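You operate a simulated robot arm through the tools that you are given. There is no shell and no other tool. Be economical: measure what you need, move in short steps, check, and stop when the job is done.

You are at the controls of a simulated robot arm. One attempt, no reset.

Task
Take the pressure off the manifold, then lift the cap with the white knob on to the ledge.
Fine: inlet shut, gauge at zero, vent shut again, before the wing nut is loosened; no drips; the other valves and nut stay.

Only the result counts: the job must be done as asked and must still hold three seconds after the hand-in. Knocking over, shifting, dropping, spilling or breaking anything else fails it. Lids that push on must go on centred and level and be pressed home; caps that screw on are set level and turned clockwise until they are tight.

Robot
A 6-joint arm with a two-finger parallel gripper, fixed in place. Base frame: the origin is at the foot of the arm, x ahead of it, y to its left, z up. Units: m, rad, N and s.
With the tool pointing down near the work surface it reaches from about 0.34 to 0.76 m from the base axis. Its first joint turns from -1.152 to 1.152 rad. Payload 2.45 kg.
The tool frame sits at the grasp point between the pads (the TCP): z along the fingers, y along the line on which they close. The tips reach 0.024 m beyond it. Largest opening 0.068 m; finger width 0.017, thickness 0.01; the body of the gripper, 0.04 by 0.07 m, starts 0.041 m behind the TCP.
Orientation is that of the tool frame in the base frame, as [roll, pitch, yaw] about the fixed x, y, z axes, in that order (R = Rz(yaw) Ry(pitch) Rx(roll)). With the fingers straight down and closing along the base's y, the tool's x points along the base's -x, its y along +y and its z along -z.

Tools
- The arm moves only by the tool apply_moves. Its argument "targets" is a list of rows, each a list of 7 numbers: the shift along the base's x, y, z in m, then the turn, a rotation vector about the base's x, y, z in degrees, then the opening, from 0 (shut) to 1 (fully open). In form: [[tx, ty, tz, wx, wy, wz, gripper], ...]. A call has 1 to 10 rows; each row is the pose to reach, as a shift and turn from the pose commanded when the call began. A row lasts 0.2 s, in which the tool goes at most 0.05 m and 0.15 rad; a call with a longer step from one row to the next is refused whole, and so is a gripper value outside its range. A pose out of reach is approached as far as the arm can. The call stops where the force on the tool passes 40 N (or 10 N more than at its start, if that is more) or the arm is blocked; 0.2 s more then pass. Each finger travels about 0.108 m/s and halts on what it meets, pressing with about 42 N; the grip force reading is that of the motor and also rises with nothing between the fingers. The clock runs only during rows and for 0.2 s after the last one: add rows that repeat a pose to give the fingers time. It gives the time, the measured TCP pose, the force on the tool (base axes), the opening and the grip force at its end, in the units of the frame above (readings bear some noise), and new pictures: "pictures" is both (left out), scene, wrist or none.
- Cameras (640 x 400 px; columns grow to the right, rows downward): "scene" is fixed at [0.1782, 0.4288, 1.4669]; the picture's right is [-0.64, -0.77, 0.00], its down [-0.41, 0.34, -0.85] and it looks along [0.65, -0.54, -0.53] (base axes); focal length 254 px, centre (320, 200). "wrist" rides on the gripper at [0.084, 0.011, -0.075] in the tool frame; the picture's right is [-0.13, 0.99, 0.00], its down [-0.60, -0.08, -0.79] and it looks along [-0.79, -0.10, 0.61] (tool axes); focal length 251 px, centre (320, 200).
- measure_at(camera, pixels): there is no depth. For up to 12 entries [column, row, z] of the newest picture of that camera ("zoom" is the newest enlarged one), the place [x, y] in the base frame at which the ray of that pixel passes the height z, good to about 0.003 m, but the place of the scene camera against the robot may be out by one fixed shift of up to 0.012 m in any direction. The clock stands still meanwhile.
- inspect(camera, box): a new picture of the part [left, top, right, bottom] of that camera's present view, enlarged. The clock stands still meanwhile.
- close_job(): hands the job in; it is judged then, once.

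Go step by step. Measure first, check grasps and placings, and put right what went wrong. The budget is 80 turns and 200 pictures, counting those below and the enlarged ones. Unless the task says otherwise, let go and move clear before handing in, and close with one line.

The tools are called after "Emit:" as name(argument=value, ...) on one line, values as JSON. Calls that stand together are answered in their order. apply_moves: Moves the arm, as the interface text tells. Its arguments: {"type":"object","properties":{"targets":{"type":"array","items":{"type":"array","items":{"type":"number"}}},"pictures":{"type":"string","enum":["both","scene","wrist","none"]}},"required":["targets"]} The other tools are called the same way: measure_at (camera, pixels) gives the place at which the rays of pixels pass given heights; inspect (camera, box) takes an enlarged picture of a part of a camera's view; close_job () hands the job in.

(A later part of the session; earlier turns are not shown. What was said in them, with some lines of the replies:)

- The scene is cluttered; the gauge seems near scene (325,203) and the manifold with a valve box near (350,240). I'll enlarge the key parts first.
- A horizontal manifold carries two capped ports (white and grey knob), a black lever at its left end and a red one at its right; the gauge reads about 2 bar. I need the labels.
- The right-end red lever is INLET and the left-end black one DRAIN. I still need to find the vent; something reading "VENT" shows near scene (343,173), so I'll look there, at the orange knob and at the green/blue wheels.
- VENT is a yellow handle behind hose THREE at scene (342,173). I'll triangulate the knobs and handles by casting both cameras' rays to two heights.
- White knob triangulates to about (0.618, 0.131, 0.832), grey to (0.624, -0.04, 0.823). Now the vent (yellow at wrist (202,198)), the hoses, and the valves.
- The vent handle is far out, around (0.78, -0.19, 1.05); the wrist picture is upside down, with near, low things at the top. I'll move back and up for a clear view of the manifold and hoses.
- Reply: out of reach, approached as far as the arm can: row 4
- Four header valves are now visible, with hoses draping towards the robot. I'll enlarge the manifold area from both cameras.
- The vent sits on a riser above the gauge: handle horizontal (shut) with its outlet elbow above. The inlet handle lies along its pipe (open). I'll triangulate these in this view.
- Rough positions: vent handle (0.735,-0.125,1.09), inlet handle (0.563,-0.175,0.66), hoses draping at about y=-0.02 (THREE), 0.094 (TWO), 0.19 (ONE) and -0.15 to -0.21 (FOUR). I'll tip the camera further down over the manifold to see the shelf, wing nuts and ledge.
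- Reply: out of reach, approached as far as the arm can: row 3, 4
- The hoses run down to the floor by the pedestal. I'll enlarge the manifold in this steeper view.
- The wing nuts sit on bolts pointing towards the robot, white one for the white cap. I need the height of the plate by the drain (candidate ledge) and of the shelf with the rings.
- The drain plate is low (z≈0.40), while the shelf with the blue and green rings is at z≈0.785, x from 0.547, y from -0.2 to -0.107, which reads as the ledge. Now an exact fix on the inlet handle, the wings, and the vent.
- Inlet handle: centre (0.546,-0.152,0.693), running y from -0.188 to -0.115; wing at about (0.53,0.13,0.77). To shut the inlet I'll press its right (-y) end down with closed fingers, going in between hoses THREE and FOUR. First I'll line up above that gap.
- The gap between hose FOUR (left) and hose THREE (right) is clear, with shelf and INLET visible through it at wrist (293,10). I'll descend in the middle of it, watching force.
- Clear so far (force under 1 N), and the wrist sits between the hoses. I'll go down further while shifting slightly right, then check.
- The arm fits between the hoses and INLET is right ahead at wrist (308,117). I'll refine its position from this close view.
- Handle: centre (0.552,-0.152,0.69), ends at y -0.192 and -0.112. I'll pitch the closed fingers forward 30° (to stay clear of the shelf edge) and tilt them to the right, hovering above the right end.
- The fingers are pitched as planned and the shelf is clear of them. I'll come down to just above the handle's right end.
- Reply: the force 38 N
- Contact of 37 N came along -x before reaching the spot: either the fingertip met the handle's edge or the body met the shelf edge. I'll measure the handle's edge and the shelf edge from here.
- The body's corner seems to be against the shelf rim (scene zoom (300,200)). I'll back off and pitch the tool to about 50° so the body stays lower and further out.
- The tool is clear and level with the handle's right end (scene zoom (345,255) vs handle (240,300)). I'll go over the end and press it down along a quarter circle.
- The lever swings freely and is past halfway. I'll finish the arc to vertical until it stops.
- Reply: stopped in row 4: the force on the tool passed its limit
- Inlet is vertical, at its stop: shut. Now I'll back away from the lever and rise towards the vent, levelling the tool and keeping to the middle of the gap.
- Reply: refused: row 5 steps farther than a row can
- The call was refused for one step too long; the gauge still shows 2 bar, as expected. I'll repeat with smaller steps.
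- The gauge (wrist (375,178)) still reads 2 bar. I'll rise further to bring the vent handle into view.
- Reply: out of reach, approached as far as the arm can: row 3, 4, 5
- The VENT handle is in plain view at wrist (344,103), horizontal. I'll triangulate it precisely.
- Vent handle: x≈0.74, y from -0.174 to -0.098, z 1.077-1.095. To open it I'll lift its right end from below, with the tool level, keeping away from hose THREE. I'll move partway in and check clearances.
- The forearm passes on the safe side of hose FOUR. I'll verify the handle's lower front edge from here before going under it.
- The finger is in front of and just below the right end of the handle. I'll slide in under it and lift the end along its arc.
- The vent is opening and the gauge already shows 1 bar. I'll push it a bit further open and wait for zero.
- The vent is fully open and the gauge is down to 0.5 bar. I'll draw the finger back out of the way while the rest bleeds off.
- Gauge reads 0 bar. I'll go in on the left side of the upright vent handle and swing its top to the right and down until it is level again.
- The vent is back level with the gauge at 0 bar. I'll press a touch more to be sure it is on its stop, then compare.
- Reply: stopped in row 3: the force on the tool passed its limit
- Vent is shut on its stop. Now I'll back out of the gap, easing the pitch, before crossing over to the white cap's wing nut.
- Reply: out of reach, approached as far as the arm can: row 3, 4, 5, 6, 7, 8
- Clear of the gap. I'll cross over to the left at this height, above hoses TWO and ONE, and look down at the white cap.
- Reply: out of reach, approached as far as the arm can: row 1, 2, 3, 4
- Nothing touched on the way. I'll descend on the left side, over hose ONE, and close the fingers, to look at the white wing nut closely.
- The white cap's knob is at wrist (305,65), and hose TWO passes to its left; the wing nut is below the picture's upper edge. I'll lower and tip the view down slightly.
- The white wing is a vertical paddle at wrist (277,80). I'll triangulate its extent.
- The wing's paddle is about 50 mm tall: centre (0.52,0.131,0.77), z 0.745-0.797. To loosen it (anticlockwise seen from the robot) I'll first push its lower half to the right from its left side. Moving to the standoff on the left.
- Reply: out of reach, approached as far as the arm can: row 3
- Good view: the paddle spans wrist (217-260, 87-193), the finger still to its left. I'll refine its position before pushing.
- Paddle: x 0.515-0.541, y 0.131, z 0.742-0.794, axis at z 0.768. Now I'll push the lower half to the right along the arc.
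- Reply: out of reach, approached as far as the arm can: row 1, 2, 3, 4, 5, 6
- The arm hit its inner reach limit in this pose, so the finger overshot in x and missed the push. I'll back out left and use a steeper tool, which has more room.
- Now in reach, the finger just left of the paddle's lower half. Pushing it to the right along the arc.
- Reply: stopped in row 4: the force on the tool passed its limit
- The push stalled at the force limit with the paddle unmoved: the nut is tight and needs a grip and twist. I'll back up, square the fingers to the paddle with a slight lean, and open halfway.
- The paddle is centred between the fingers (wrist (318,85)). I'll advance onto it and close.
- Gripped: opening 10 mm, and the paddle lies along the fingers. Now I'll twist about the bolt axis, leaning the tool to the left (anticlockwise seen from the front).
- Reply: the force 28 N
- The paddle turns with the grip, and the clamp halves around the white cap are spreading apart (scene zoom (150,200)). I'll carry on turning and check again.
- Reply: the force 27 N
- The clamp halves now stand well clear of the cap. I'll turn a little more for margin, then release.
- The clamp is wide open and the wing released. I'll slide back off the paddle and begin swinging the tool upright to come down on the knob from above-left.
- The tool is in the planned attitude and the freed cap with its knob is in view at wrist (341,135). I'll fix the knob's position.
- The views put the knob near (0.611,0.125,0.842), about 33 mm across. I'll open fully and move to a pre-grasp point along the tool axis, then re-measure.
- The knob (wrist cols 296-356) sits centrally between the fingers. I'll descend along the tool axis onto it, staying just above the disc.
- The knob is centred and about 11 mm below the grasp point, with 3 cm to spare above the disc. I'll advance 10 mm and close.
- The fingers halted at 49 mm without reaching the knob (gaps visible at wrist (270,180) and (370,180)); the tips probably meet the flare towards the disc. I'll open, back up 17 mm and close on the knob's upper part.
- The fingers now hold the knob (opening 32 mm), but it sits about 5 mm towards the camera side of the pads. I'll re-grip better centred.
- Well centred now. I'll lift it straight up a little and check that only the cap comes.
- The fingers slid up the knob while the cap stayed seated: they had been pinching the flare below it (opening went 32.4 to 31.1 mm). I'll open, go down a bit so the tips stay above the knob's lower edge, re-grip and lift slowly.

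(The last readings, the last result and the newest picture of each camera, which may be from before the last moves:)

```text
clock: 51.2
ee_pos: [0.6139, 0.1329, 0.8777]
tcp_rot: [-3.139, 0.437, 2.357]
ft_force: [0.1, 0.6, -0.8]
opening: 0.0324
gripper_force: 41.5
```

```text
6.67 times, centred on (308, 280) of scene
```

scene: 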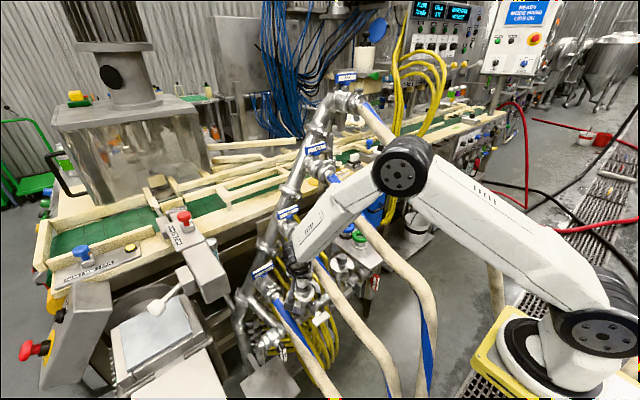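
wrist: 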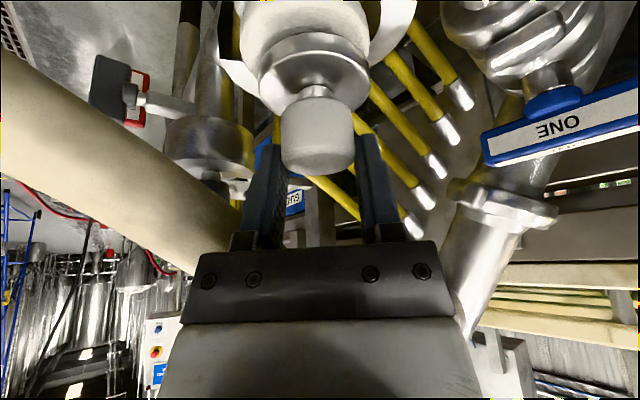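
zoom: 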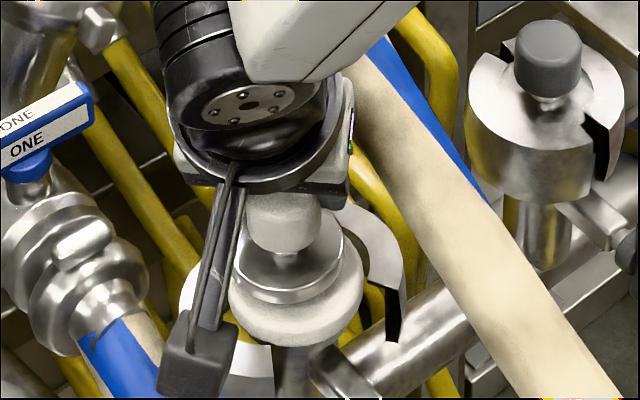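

Now the disc is rising off the ring beneath it (scene zoom (290,260) against ring (295,320)), so the grip holds. I'll keep lifting gently, drifting left to clear hose TWO.

Emit:
apply_moves(targets=[[0, 0.0, 0.006, 0, 0, 0, 0], [0, 0.0, 0.014, 0, 0, 0, 0], [0, 0.003, 0.022, 0, 0, 0, 0], [0, 0.008, 0.03, 0, 0, 0, 0], [-0.005, 0.015, 0.038, 0, 0, 0, 0]])

Emit:
inspect(camera="wrist", box=[200, 20, 440, 170])

Emit:
inspect(camera="scene", box=[260, 250, 356, 310])

```text
clock: 52.4
ee_pos: [0.6097, 0.1495, 0.9168]
tcp_rot: [-3.141, 0.439, 2.358]
ft_force: [0.0, -0.1, -2.6]
opening: 0.0324
gripper_force: 41.7
```

scene: 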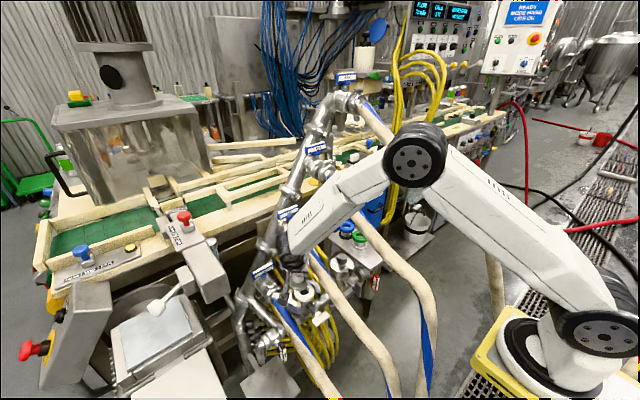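
wrist: 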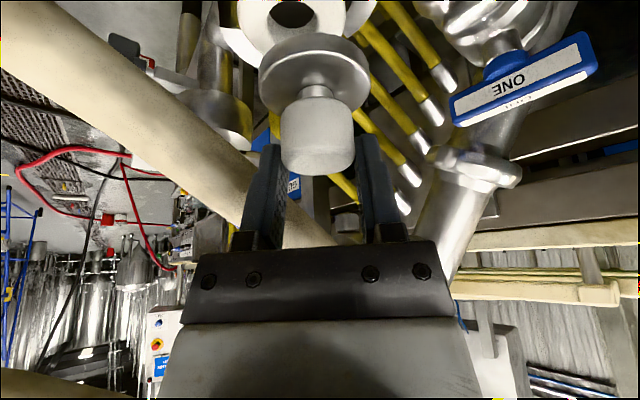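

```text
2.67 times, centred on (320, 95) of wrist
```

zoom: 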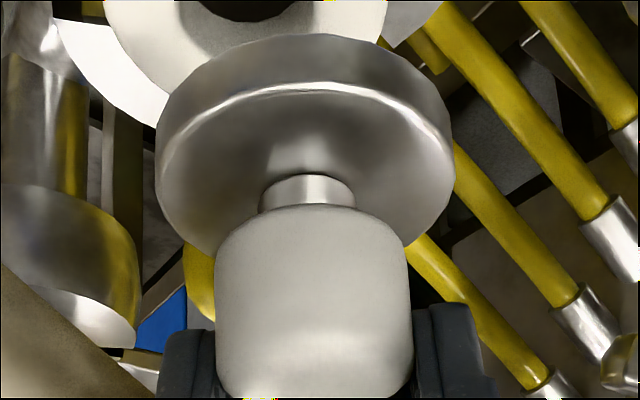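

```text
6.67 times, centred on (308, 280) of scene
```

zoom: 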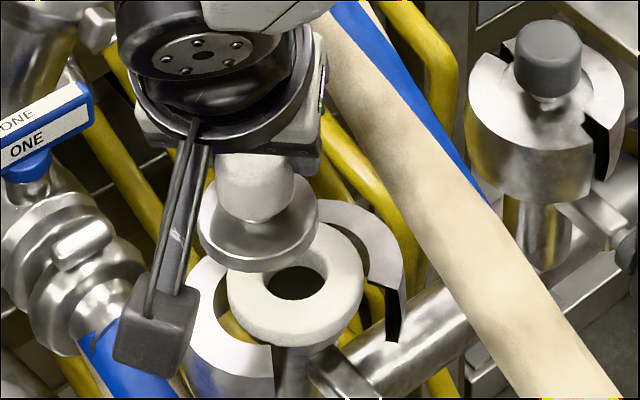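

The cap is off and level, the open port showing beneath it. I'll carry it up and back, clear of the hoses.

Emit:
apply_moves(targets=[[-0.015, 0.01, 0.02, 0, 0, 0, 0], [-0.03, 0.018, 0.045, 0, 0, 0, 0], [-0.05, 0.022, 0.075, 0, 0, 0, 0], [-0.07, 0.022, 0.11, 0, 0, 0, 0], [-0.09, 0.022, 0.145, 0, 0, 0, 0], [-0.11, 0.022, 0.18, 0, 0, 0, 0], [-0.125, 0.022, 0.215, 0, 0, 0, 0], [-0.13, 0.022, 0.25, 0, 0, 0, 0], [-0.13, 0.0, 0.28, 0, 0, 0, 0], [-0.13, -0.035, 0.29, 0, 0, 0, 0]])

```text
clock: 54.6
ee_pos: [0.4764, 0.1163, 1.2082]
tcp_rot: [-3.14, 0.438, 2.358]
ft_force: [-0.2, 0.9, -1.7]
opening: 0.0324
gripper_force: 42.5
```

scene: 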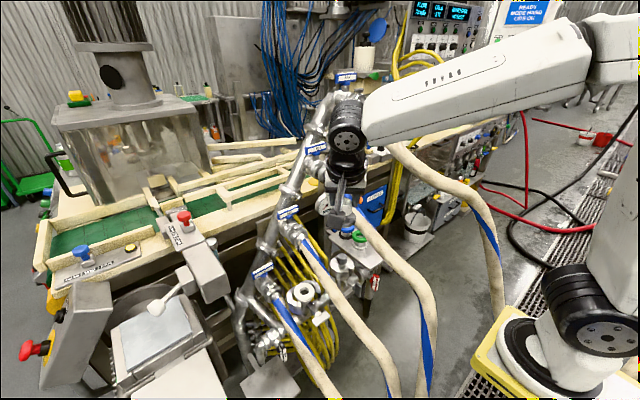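
wrist: 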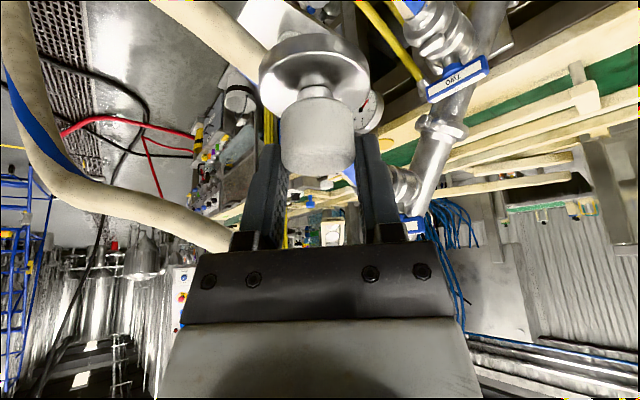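

Cap held steadily. I'll cross over to the gap between hoses THREE and FOUR, turning the tool back to face forwards.

Emit:
apply_moves(targets=[[-0.01, -0.02, 0.03, 0, 0, 6.5, 0], [-0.015, -0.05, 0.045, 0, 0, 13, 0], [-0.02, -0.085, 0.05, 0, 0, 19.5, 0], [-0.025, -0.12, 0.05, 0, 0, 26, 0], [-0.026, -0.155, 0.05, 0, 0, 32, 0], [-0.026, -0.185, 0.05, 0, 0, 38, 0], [-0.026, -0.2, 0.05, 0, 0, 45, 0], [-0.026, -0.2, 0.03, 0, 0, 45, 0]])

Emit:
inspect(camera="scene", box=[330, 90, 490, 190])

```text
clock: 56.4
ee_pos: [0.4532, -0.0869, 1.2352]
tcp_rot: [-3.141, 0.44, -3.14]
ft_force: [-0.7, -0.1, -1.8]
opening: 0.0325
gripper_force: 41.8
```

scene: 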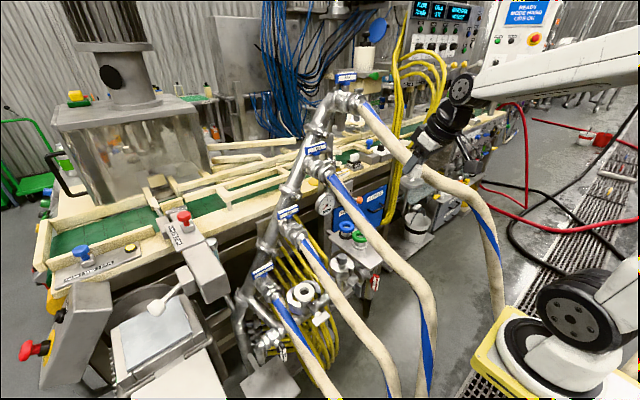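
wrist: 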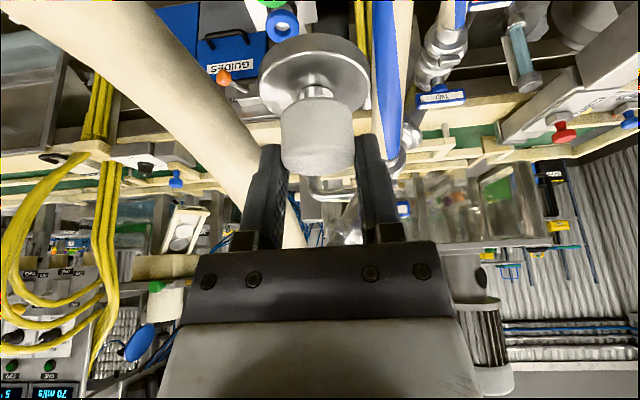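

```text
4.00 times, centred on (410, 140) of scene
```

zoom: 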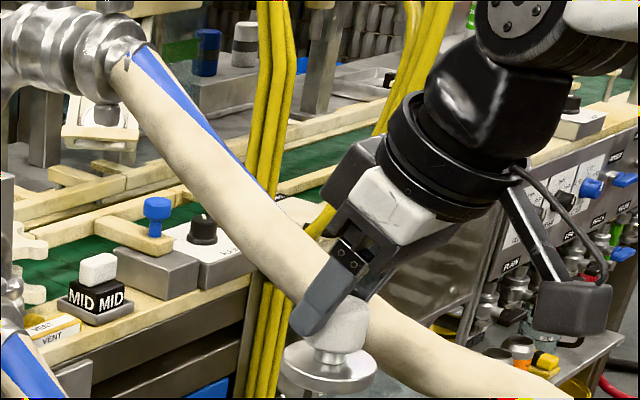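

The cap clears hose FOUR by roughly 1 cm, so I'll shift a bit left while descending, then ease right once below that hose.

Emit:
apply_moves(targets=[[0, 0.009, -0.02, 0, 0, 0, 0], [0, 0.009, -0.055, 0, 0, 0, 0], [0, 0.009, -0.09, 0, 0, 0, 0], [0, 0.005, -0.125, 0, 0, 0, 0], [0, -0.006, -0.16, 0, 0, 0, 0], [0.008, -0.018, -0.195, 0, 0, 0, 0], [0.018, -0.03, -0.23, 0, 0, 0, 0], [0.028, -0.042, -0.265, 0, 0, 0, 0]])

Emit:
inspect(camera="wrist", box=[200, 0, 440, 150])

Emit:
inspect(camera="scene", box=[310, 200, 430, 275])

```text
clock: 58.2
ee_pos: [0.4825, -0.1314, 0.971]
tcp_rot: [-3.141, 0.435, -3.139]
ft_force: [0.4, -0.1, -1.3]
opening: 0.0325
gripper_force: 41.8
```

scene: 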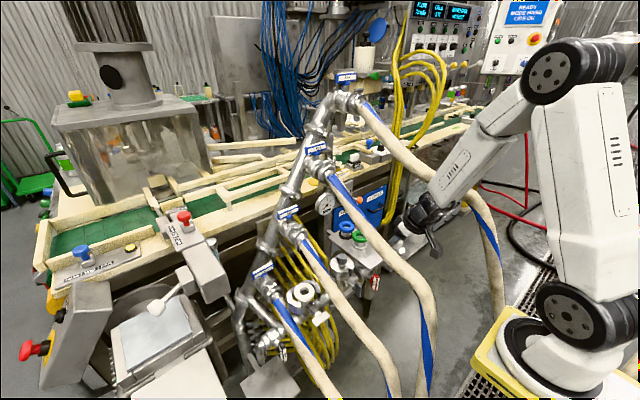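
wrist: 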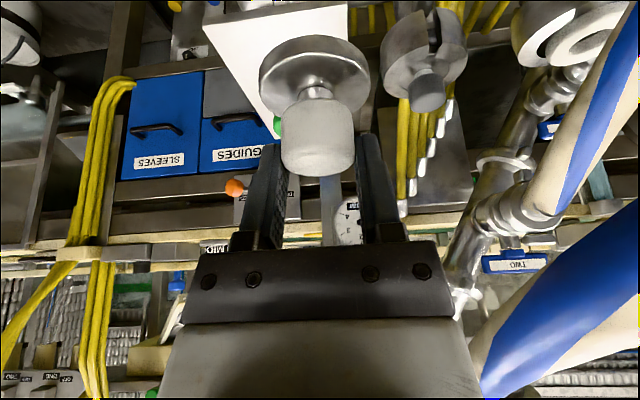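

```text
2.67 times, centred on (320, 75) of wrist
```

zoom: 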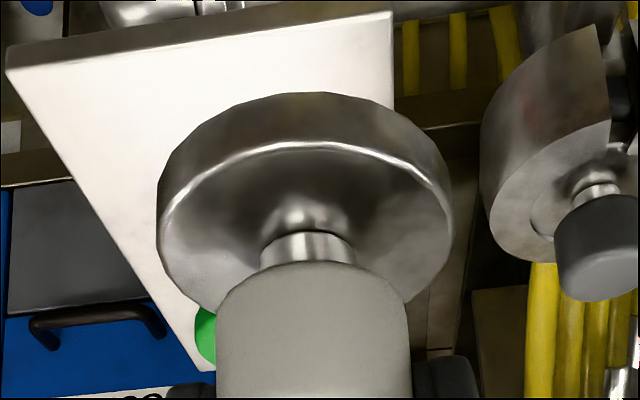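

```text
5.33 times, centred on (370, 238) of scene
```

zoom: 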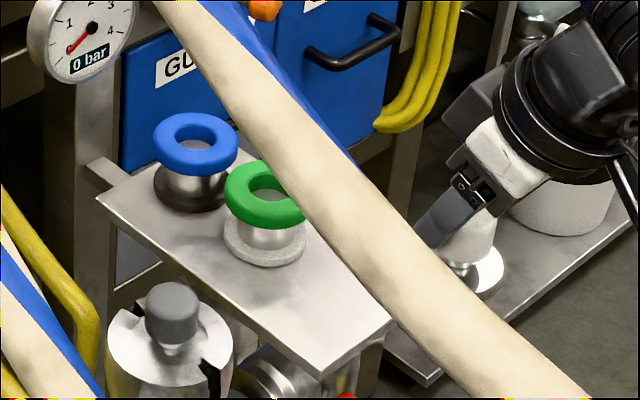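

The cap is below hose FOUR and the gauge still reads 0 bar. I'll measure the ledge corners and the green-ring fitting's base before setting down.

Emit:
measure_at(camera="wrist", pixels=[[202, 27, 0.785], [346, 4.5, 0.785], [278, 138, 0.785], [202, 27, 0.8], [346, 4.5, 0.8]])

Emit:
measure_at(camera="scene", pixels=[[359.3, 246, 0.787], [351.5, 245.5, 0.787], [367, 246, 0.787], [359.3, 250, 0.787], [383, 261, 0.785], [370, 270, 0.785], [328.5, 238, 0.785]])

```text
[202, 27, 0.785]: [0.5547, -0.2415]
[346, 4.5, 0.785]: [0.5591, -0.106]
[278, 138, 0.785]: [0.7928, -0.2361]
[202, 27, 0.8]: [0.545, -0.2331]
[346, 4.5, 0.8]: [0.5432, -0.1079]
```

```text
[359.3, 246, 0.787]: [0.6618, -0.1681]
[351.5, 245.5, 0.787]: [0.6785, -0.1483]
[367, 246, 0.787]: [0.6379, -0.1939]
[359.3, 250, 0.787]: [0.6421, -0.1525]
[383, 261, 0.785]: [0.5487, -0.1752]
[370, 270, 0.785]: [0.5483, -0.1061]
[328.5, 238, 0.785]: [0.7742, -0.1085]
```

Ledge: x from 0.556, y -0.24 to -0.106; the green fitting starts at about x=0.637. I'll aim the cap's centre at about (0.593,-0.183) and move above that spot.

Emit:
apply_moves(targets=[[0.03, -0.013, -0.01, 0, 0, 0, 0], [0.06, -0.026, -0.025, 0, 0, 0, 0], [0.09, -0.04, -0.045, 0, 0, 0, 0], [0.1155, -0.0516, -0.07, 0, 0, 0, 0], [0.1155, -0.0516, -0.09, 0, 0, 0, 0]])

Emit:
inspect(camera="scene", box=[310, 200, 430, 275])

Emit:
inspect(camera="wrist", box=[200, 0, 440, 150])

```text
clock: 59.4
ee_pos: [0.5961, -0.1799, 0.8829]
tcp_rot: [-3.14, 0.439, -3.14]
ft_force: [0.3, -0.4, -2.1]
opening: 0.0323
gripper_force: 42.0
```

scene: 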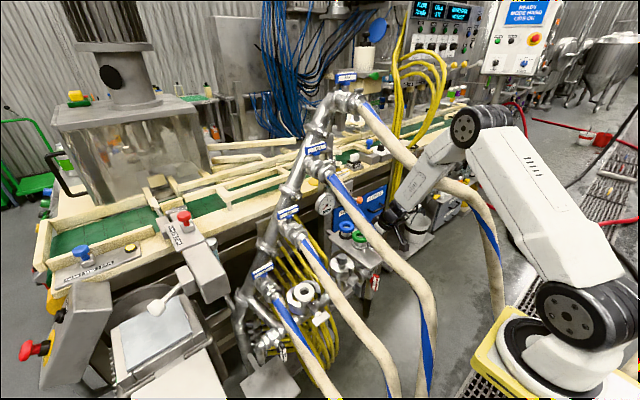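
wrist: 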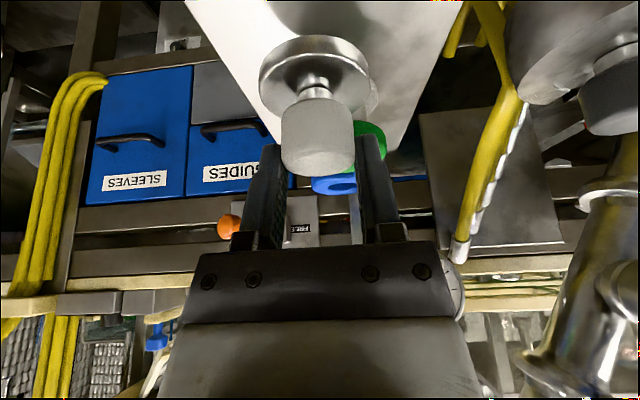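

```text
5.33 times, centred on (370, 238) of scene
```

zoom: 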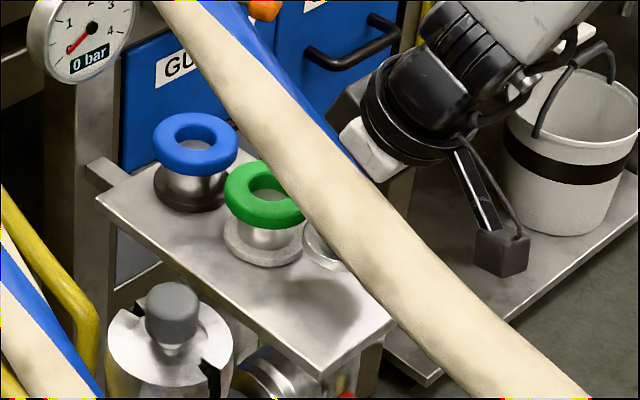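

```text
2.67 times, centred on (320, 75) of wrist
```

zoom: 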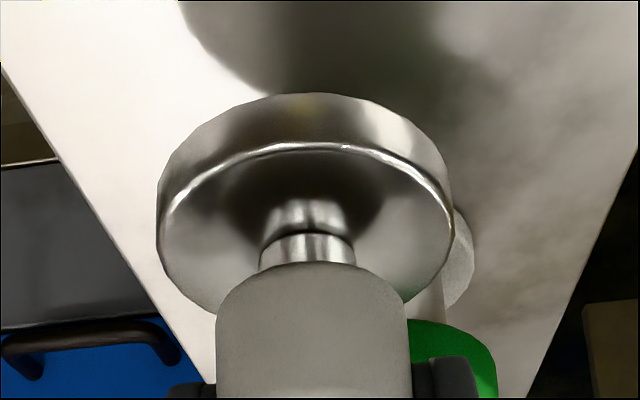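

The cap hangs over the free part of the ledge, clear of the green fitting. I'll lower it slowly.

Emit:
apply_moves(targets=[[-0.002, -0.003, -0.01, 0, 0, 0, 0], [-0.002, -0.003, -0.02, 0, 0, 0, 0], [-0.002, -0.003, -0.027, 0, 0, 0, 0], [-0.002, -0.003, -0.032, 0, 0, 0, 0]])

Emit:
inspect(camera="wrist", box=[200, 0, 440, 150])

Emit:
inspect(camera="scene", box=[330, 220, 410, 270])

```text
clock: 60.4
ee_pos: [0.5926, -0.1837, 0.853]
tcp_rot: [-3.138, 0.444, -3.139]
ft_force: [-8.2, 4.3, 30.4]
opening: 0.0327
gripper_force: 42.0
```

scene: 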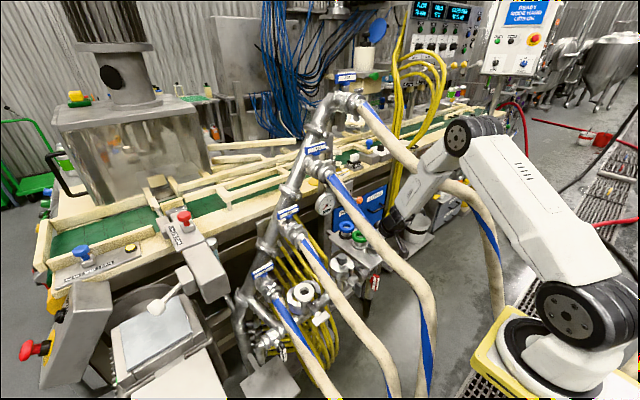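
wrist: 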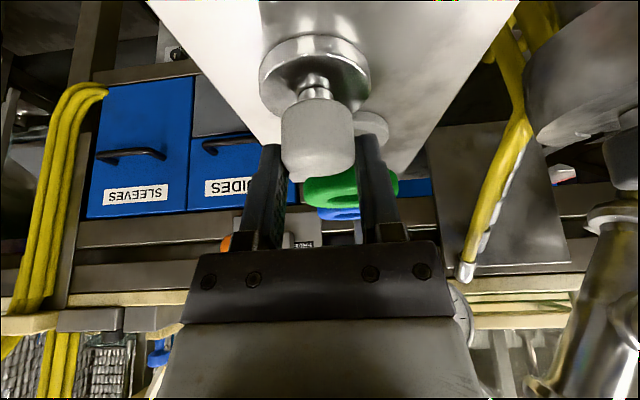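

```text
2.67 times, centred on (320, 75) of wrist
```

zoom: 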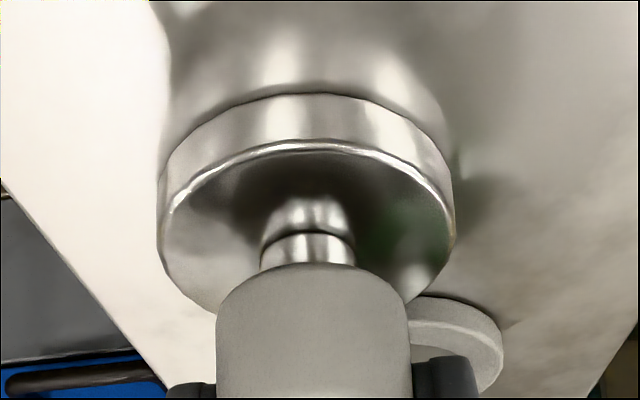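

```text
8.00 times, centred on (370, 245) of scene
```

zoom: 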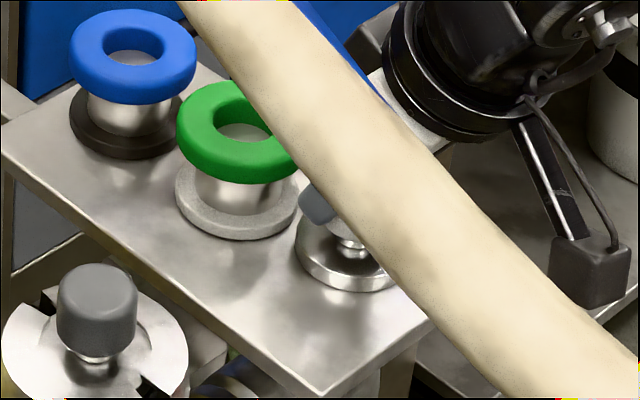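

The cap touches down (30 N up at z 0.853), standing on the ledge beside the green fitting with a visible gap. I'll ease the load and let go.

Emit:
apply_moves(targets=[[0.0, 0, 0.0015, 0, 0, 0, 0], [0.0, 0, 0.0015, 0, 0, 0, 0.5], [0.0, 0, 0.0015, 0, 0, 0, 0.6], [0.0, 0, 0.0015, 0, 0, 0, 0.65], [0.0, 0, 0.0015, 0, 0, 0, 0.65]])

Emit:
inspect(camera="wrist", box=[200, 0, 440, 150])

Emit:
inspect(camera="scene", box=[330, 220, 410, 270])

```text
clock: 61.6
ee_pos: [0.5922, -0.1844, 0.8502]
tcp_rot: [-3.139, 0.439, -3.14]
ft_force: [-0.4, -0.4, -0.6]
opening: 0.0441
gripper_force: 0.0
```

scene: 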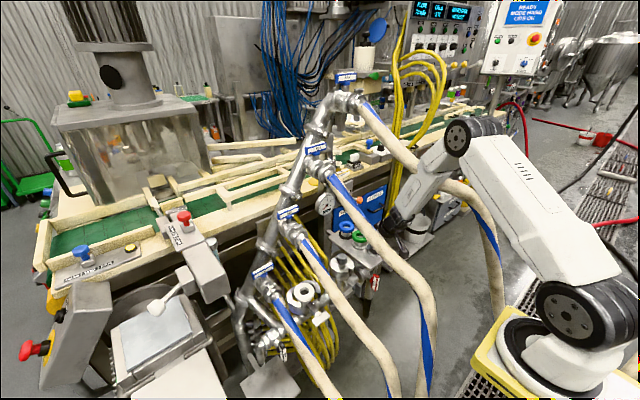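
wrist: 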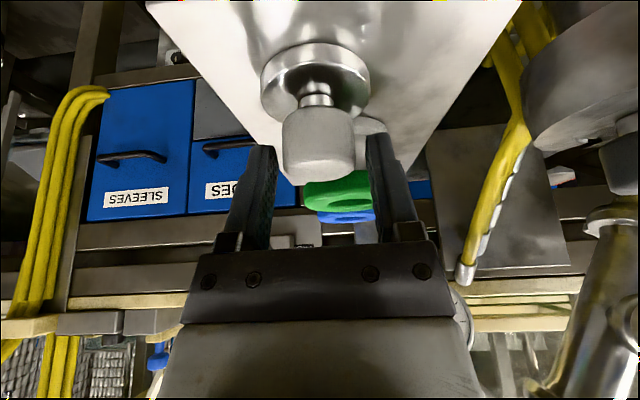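

```text
2.67 times, centred on (320, 75) of wrist
```

zoom: 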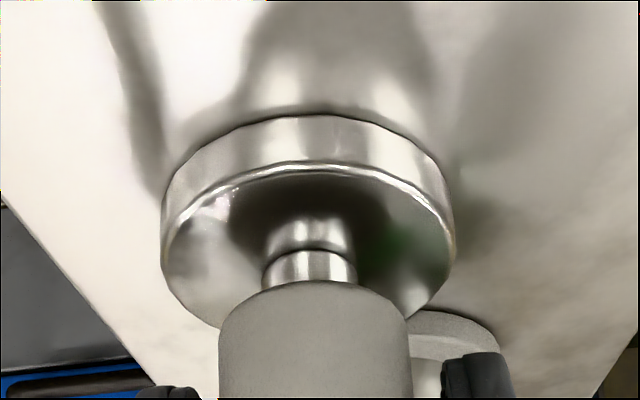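

```text
8.00 times, centred on (370, 245) of scene
```

zoom: 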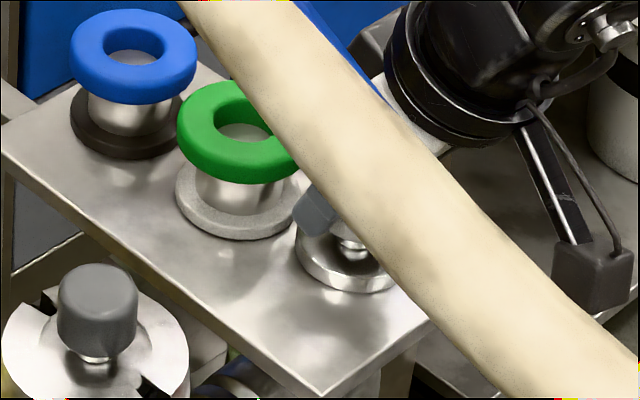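

Released; the cap stands level on the ledge. I'll back off along the tool axis and retrace the path out.

Emit:
apply_moves(targets=[[-0.008, 0, 0.018, 0, 0, 0, 0.65], [-0.02, 0, 0.045, 0, 0, 0, 0.65], [-0.04, 0.01, 0.075, 0, 0, 0, 0.65], [-0.07, 0.025, 0.1, 0, 0, 0, 0.5], [-0.1, 0.045, 0.12, 0, 0, 0, 0.3], [-0.115, 0.058, 0.15, 0, 0, 0, 0], [-0.13, 0.075, 0.185, 0, 0, 0, 0], [-0.138, 0.09, 0.22, 0, 0, 0, 0], [-0.138, 0.1, 0.255, 0, 0, 0, 0], [-0.138, 0.104, 0.29, 0, 0, 0, 0]])

Emit:
apply_moves(targets=[[0, 0, 0.035, 0, 0, 0, 0], [0, 0, 0.07, 0, 0, 0, 0], [0, 0, 0.1, 0, 0, 0, 0], [0, 0.03, 0.13, 0, 0, 0, 0]])

Emit:
inspect(camera="scene", box=[300, 160, 412, 230])

Emit:
inspect(camera="scene", box=[230, 230, 400, 336])

Emit:
inspect(camera="wrist", box=[200, 0, 440, 150])

```text
clock: 63.8
ee_pos: [0.4567, -0.0751, 1.1417]
tcp_rot: [-3.141, 0.434, -3.141]
ft_force: [0.3, 0.2, -0.1]
opening: 0.0002
gripper_force: 23.6
```

scene: 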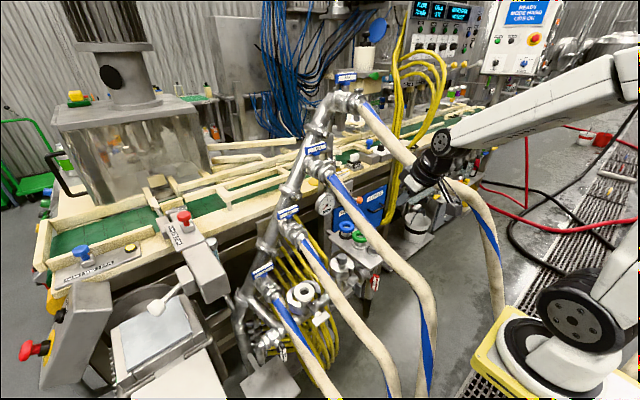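
wrist: 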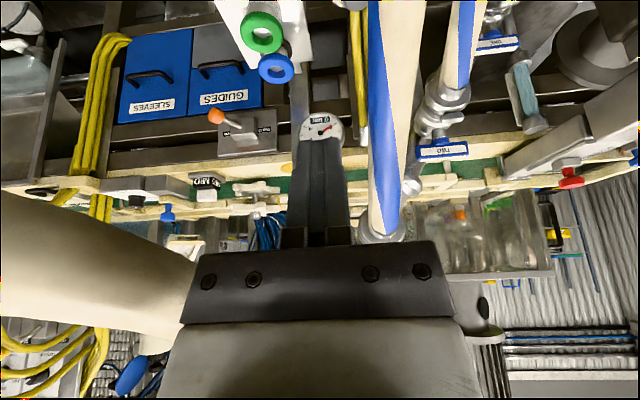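

```text
clock: 64.8
ee_pos: [0.4546, -0.0485, 1.2702]
tcp_rot: [-3.14, 0.439, -3.14]
ft_force: [0.1, -0.8, 0.4]
opening: 0.0
gripper_force: 23.7
```

scene: 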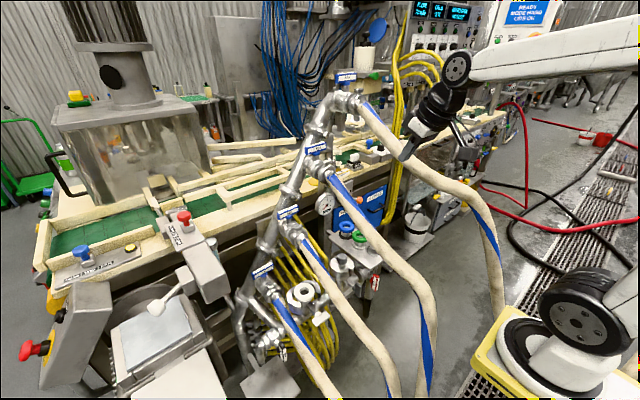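
wrist: 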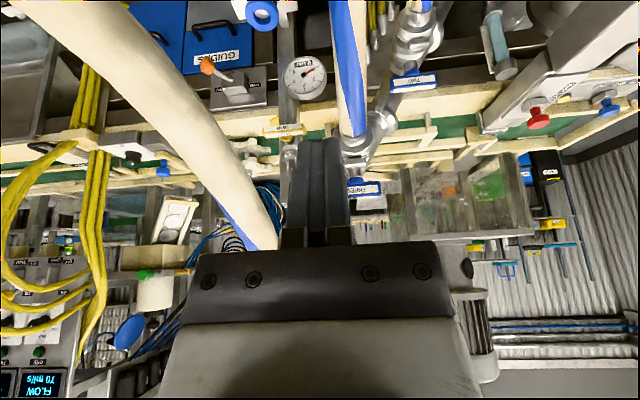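

```text
5.71 times, centred on (356, 195) of scene
```

zoom: 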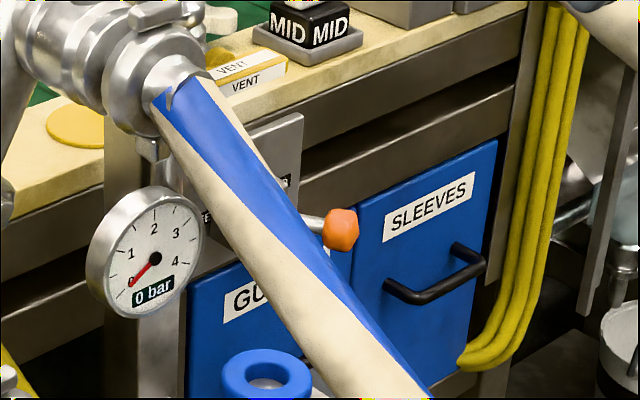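

```text
3.76 times, centred on (315, 283) of scene
```

zoom: 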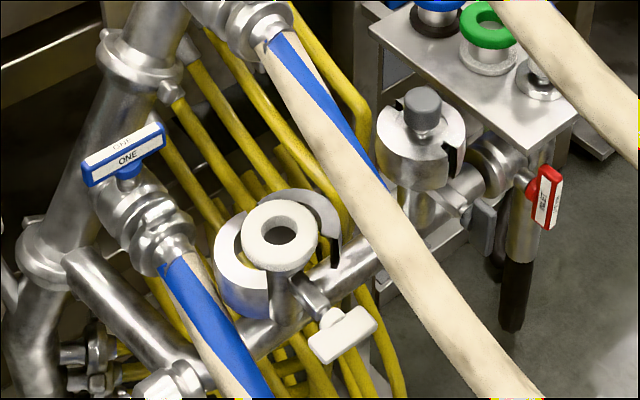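

```text
2.67 times, centred on (320, 75) of wrist
```

zoom: 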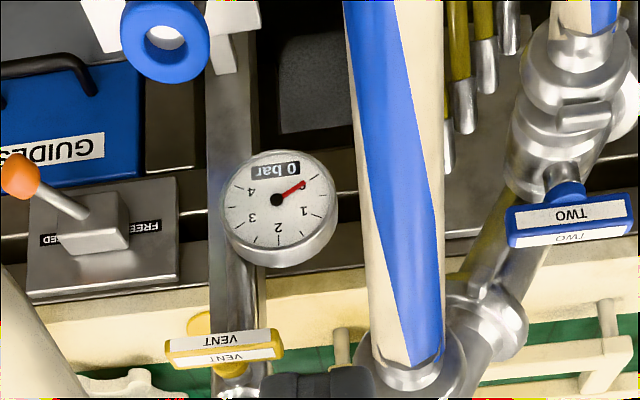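

The last pictures show the inlet upright (shut), the vent level (shut), the gauge at 0 bar, the white cap standing on the ledge, and the grey nut and other valves as they were. The arm is clear, so I'm handing in.

Emit:
close_job()

```text
The job is handed in.
```

The job is handed in: I shut the inlet, bled the gauge to 0 bar and shut the vent again. Only then did I loosen the wing nut and set the white-knobbed cap level on the ledge; I saw no drips, and the other valves and the grey nut are as they were.
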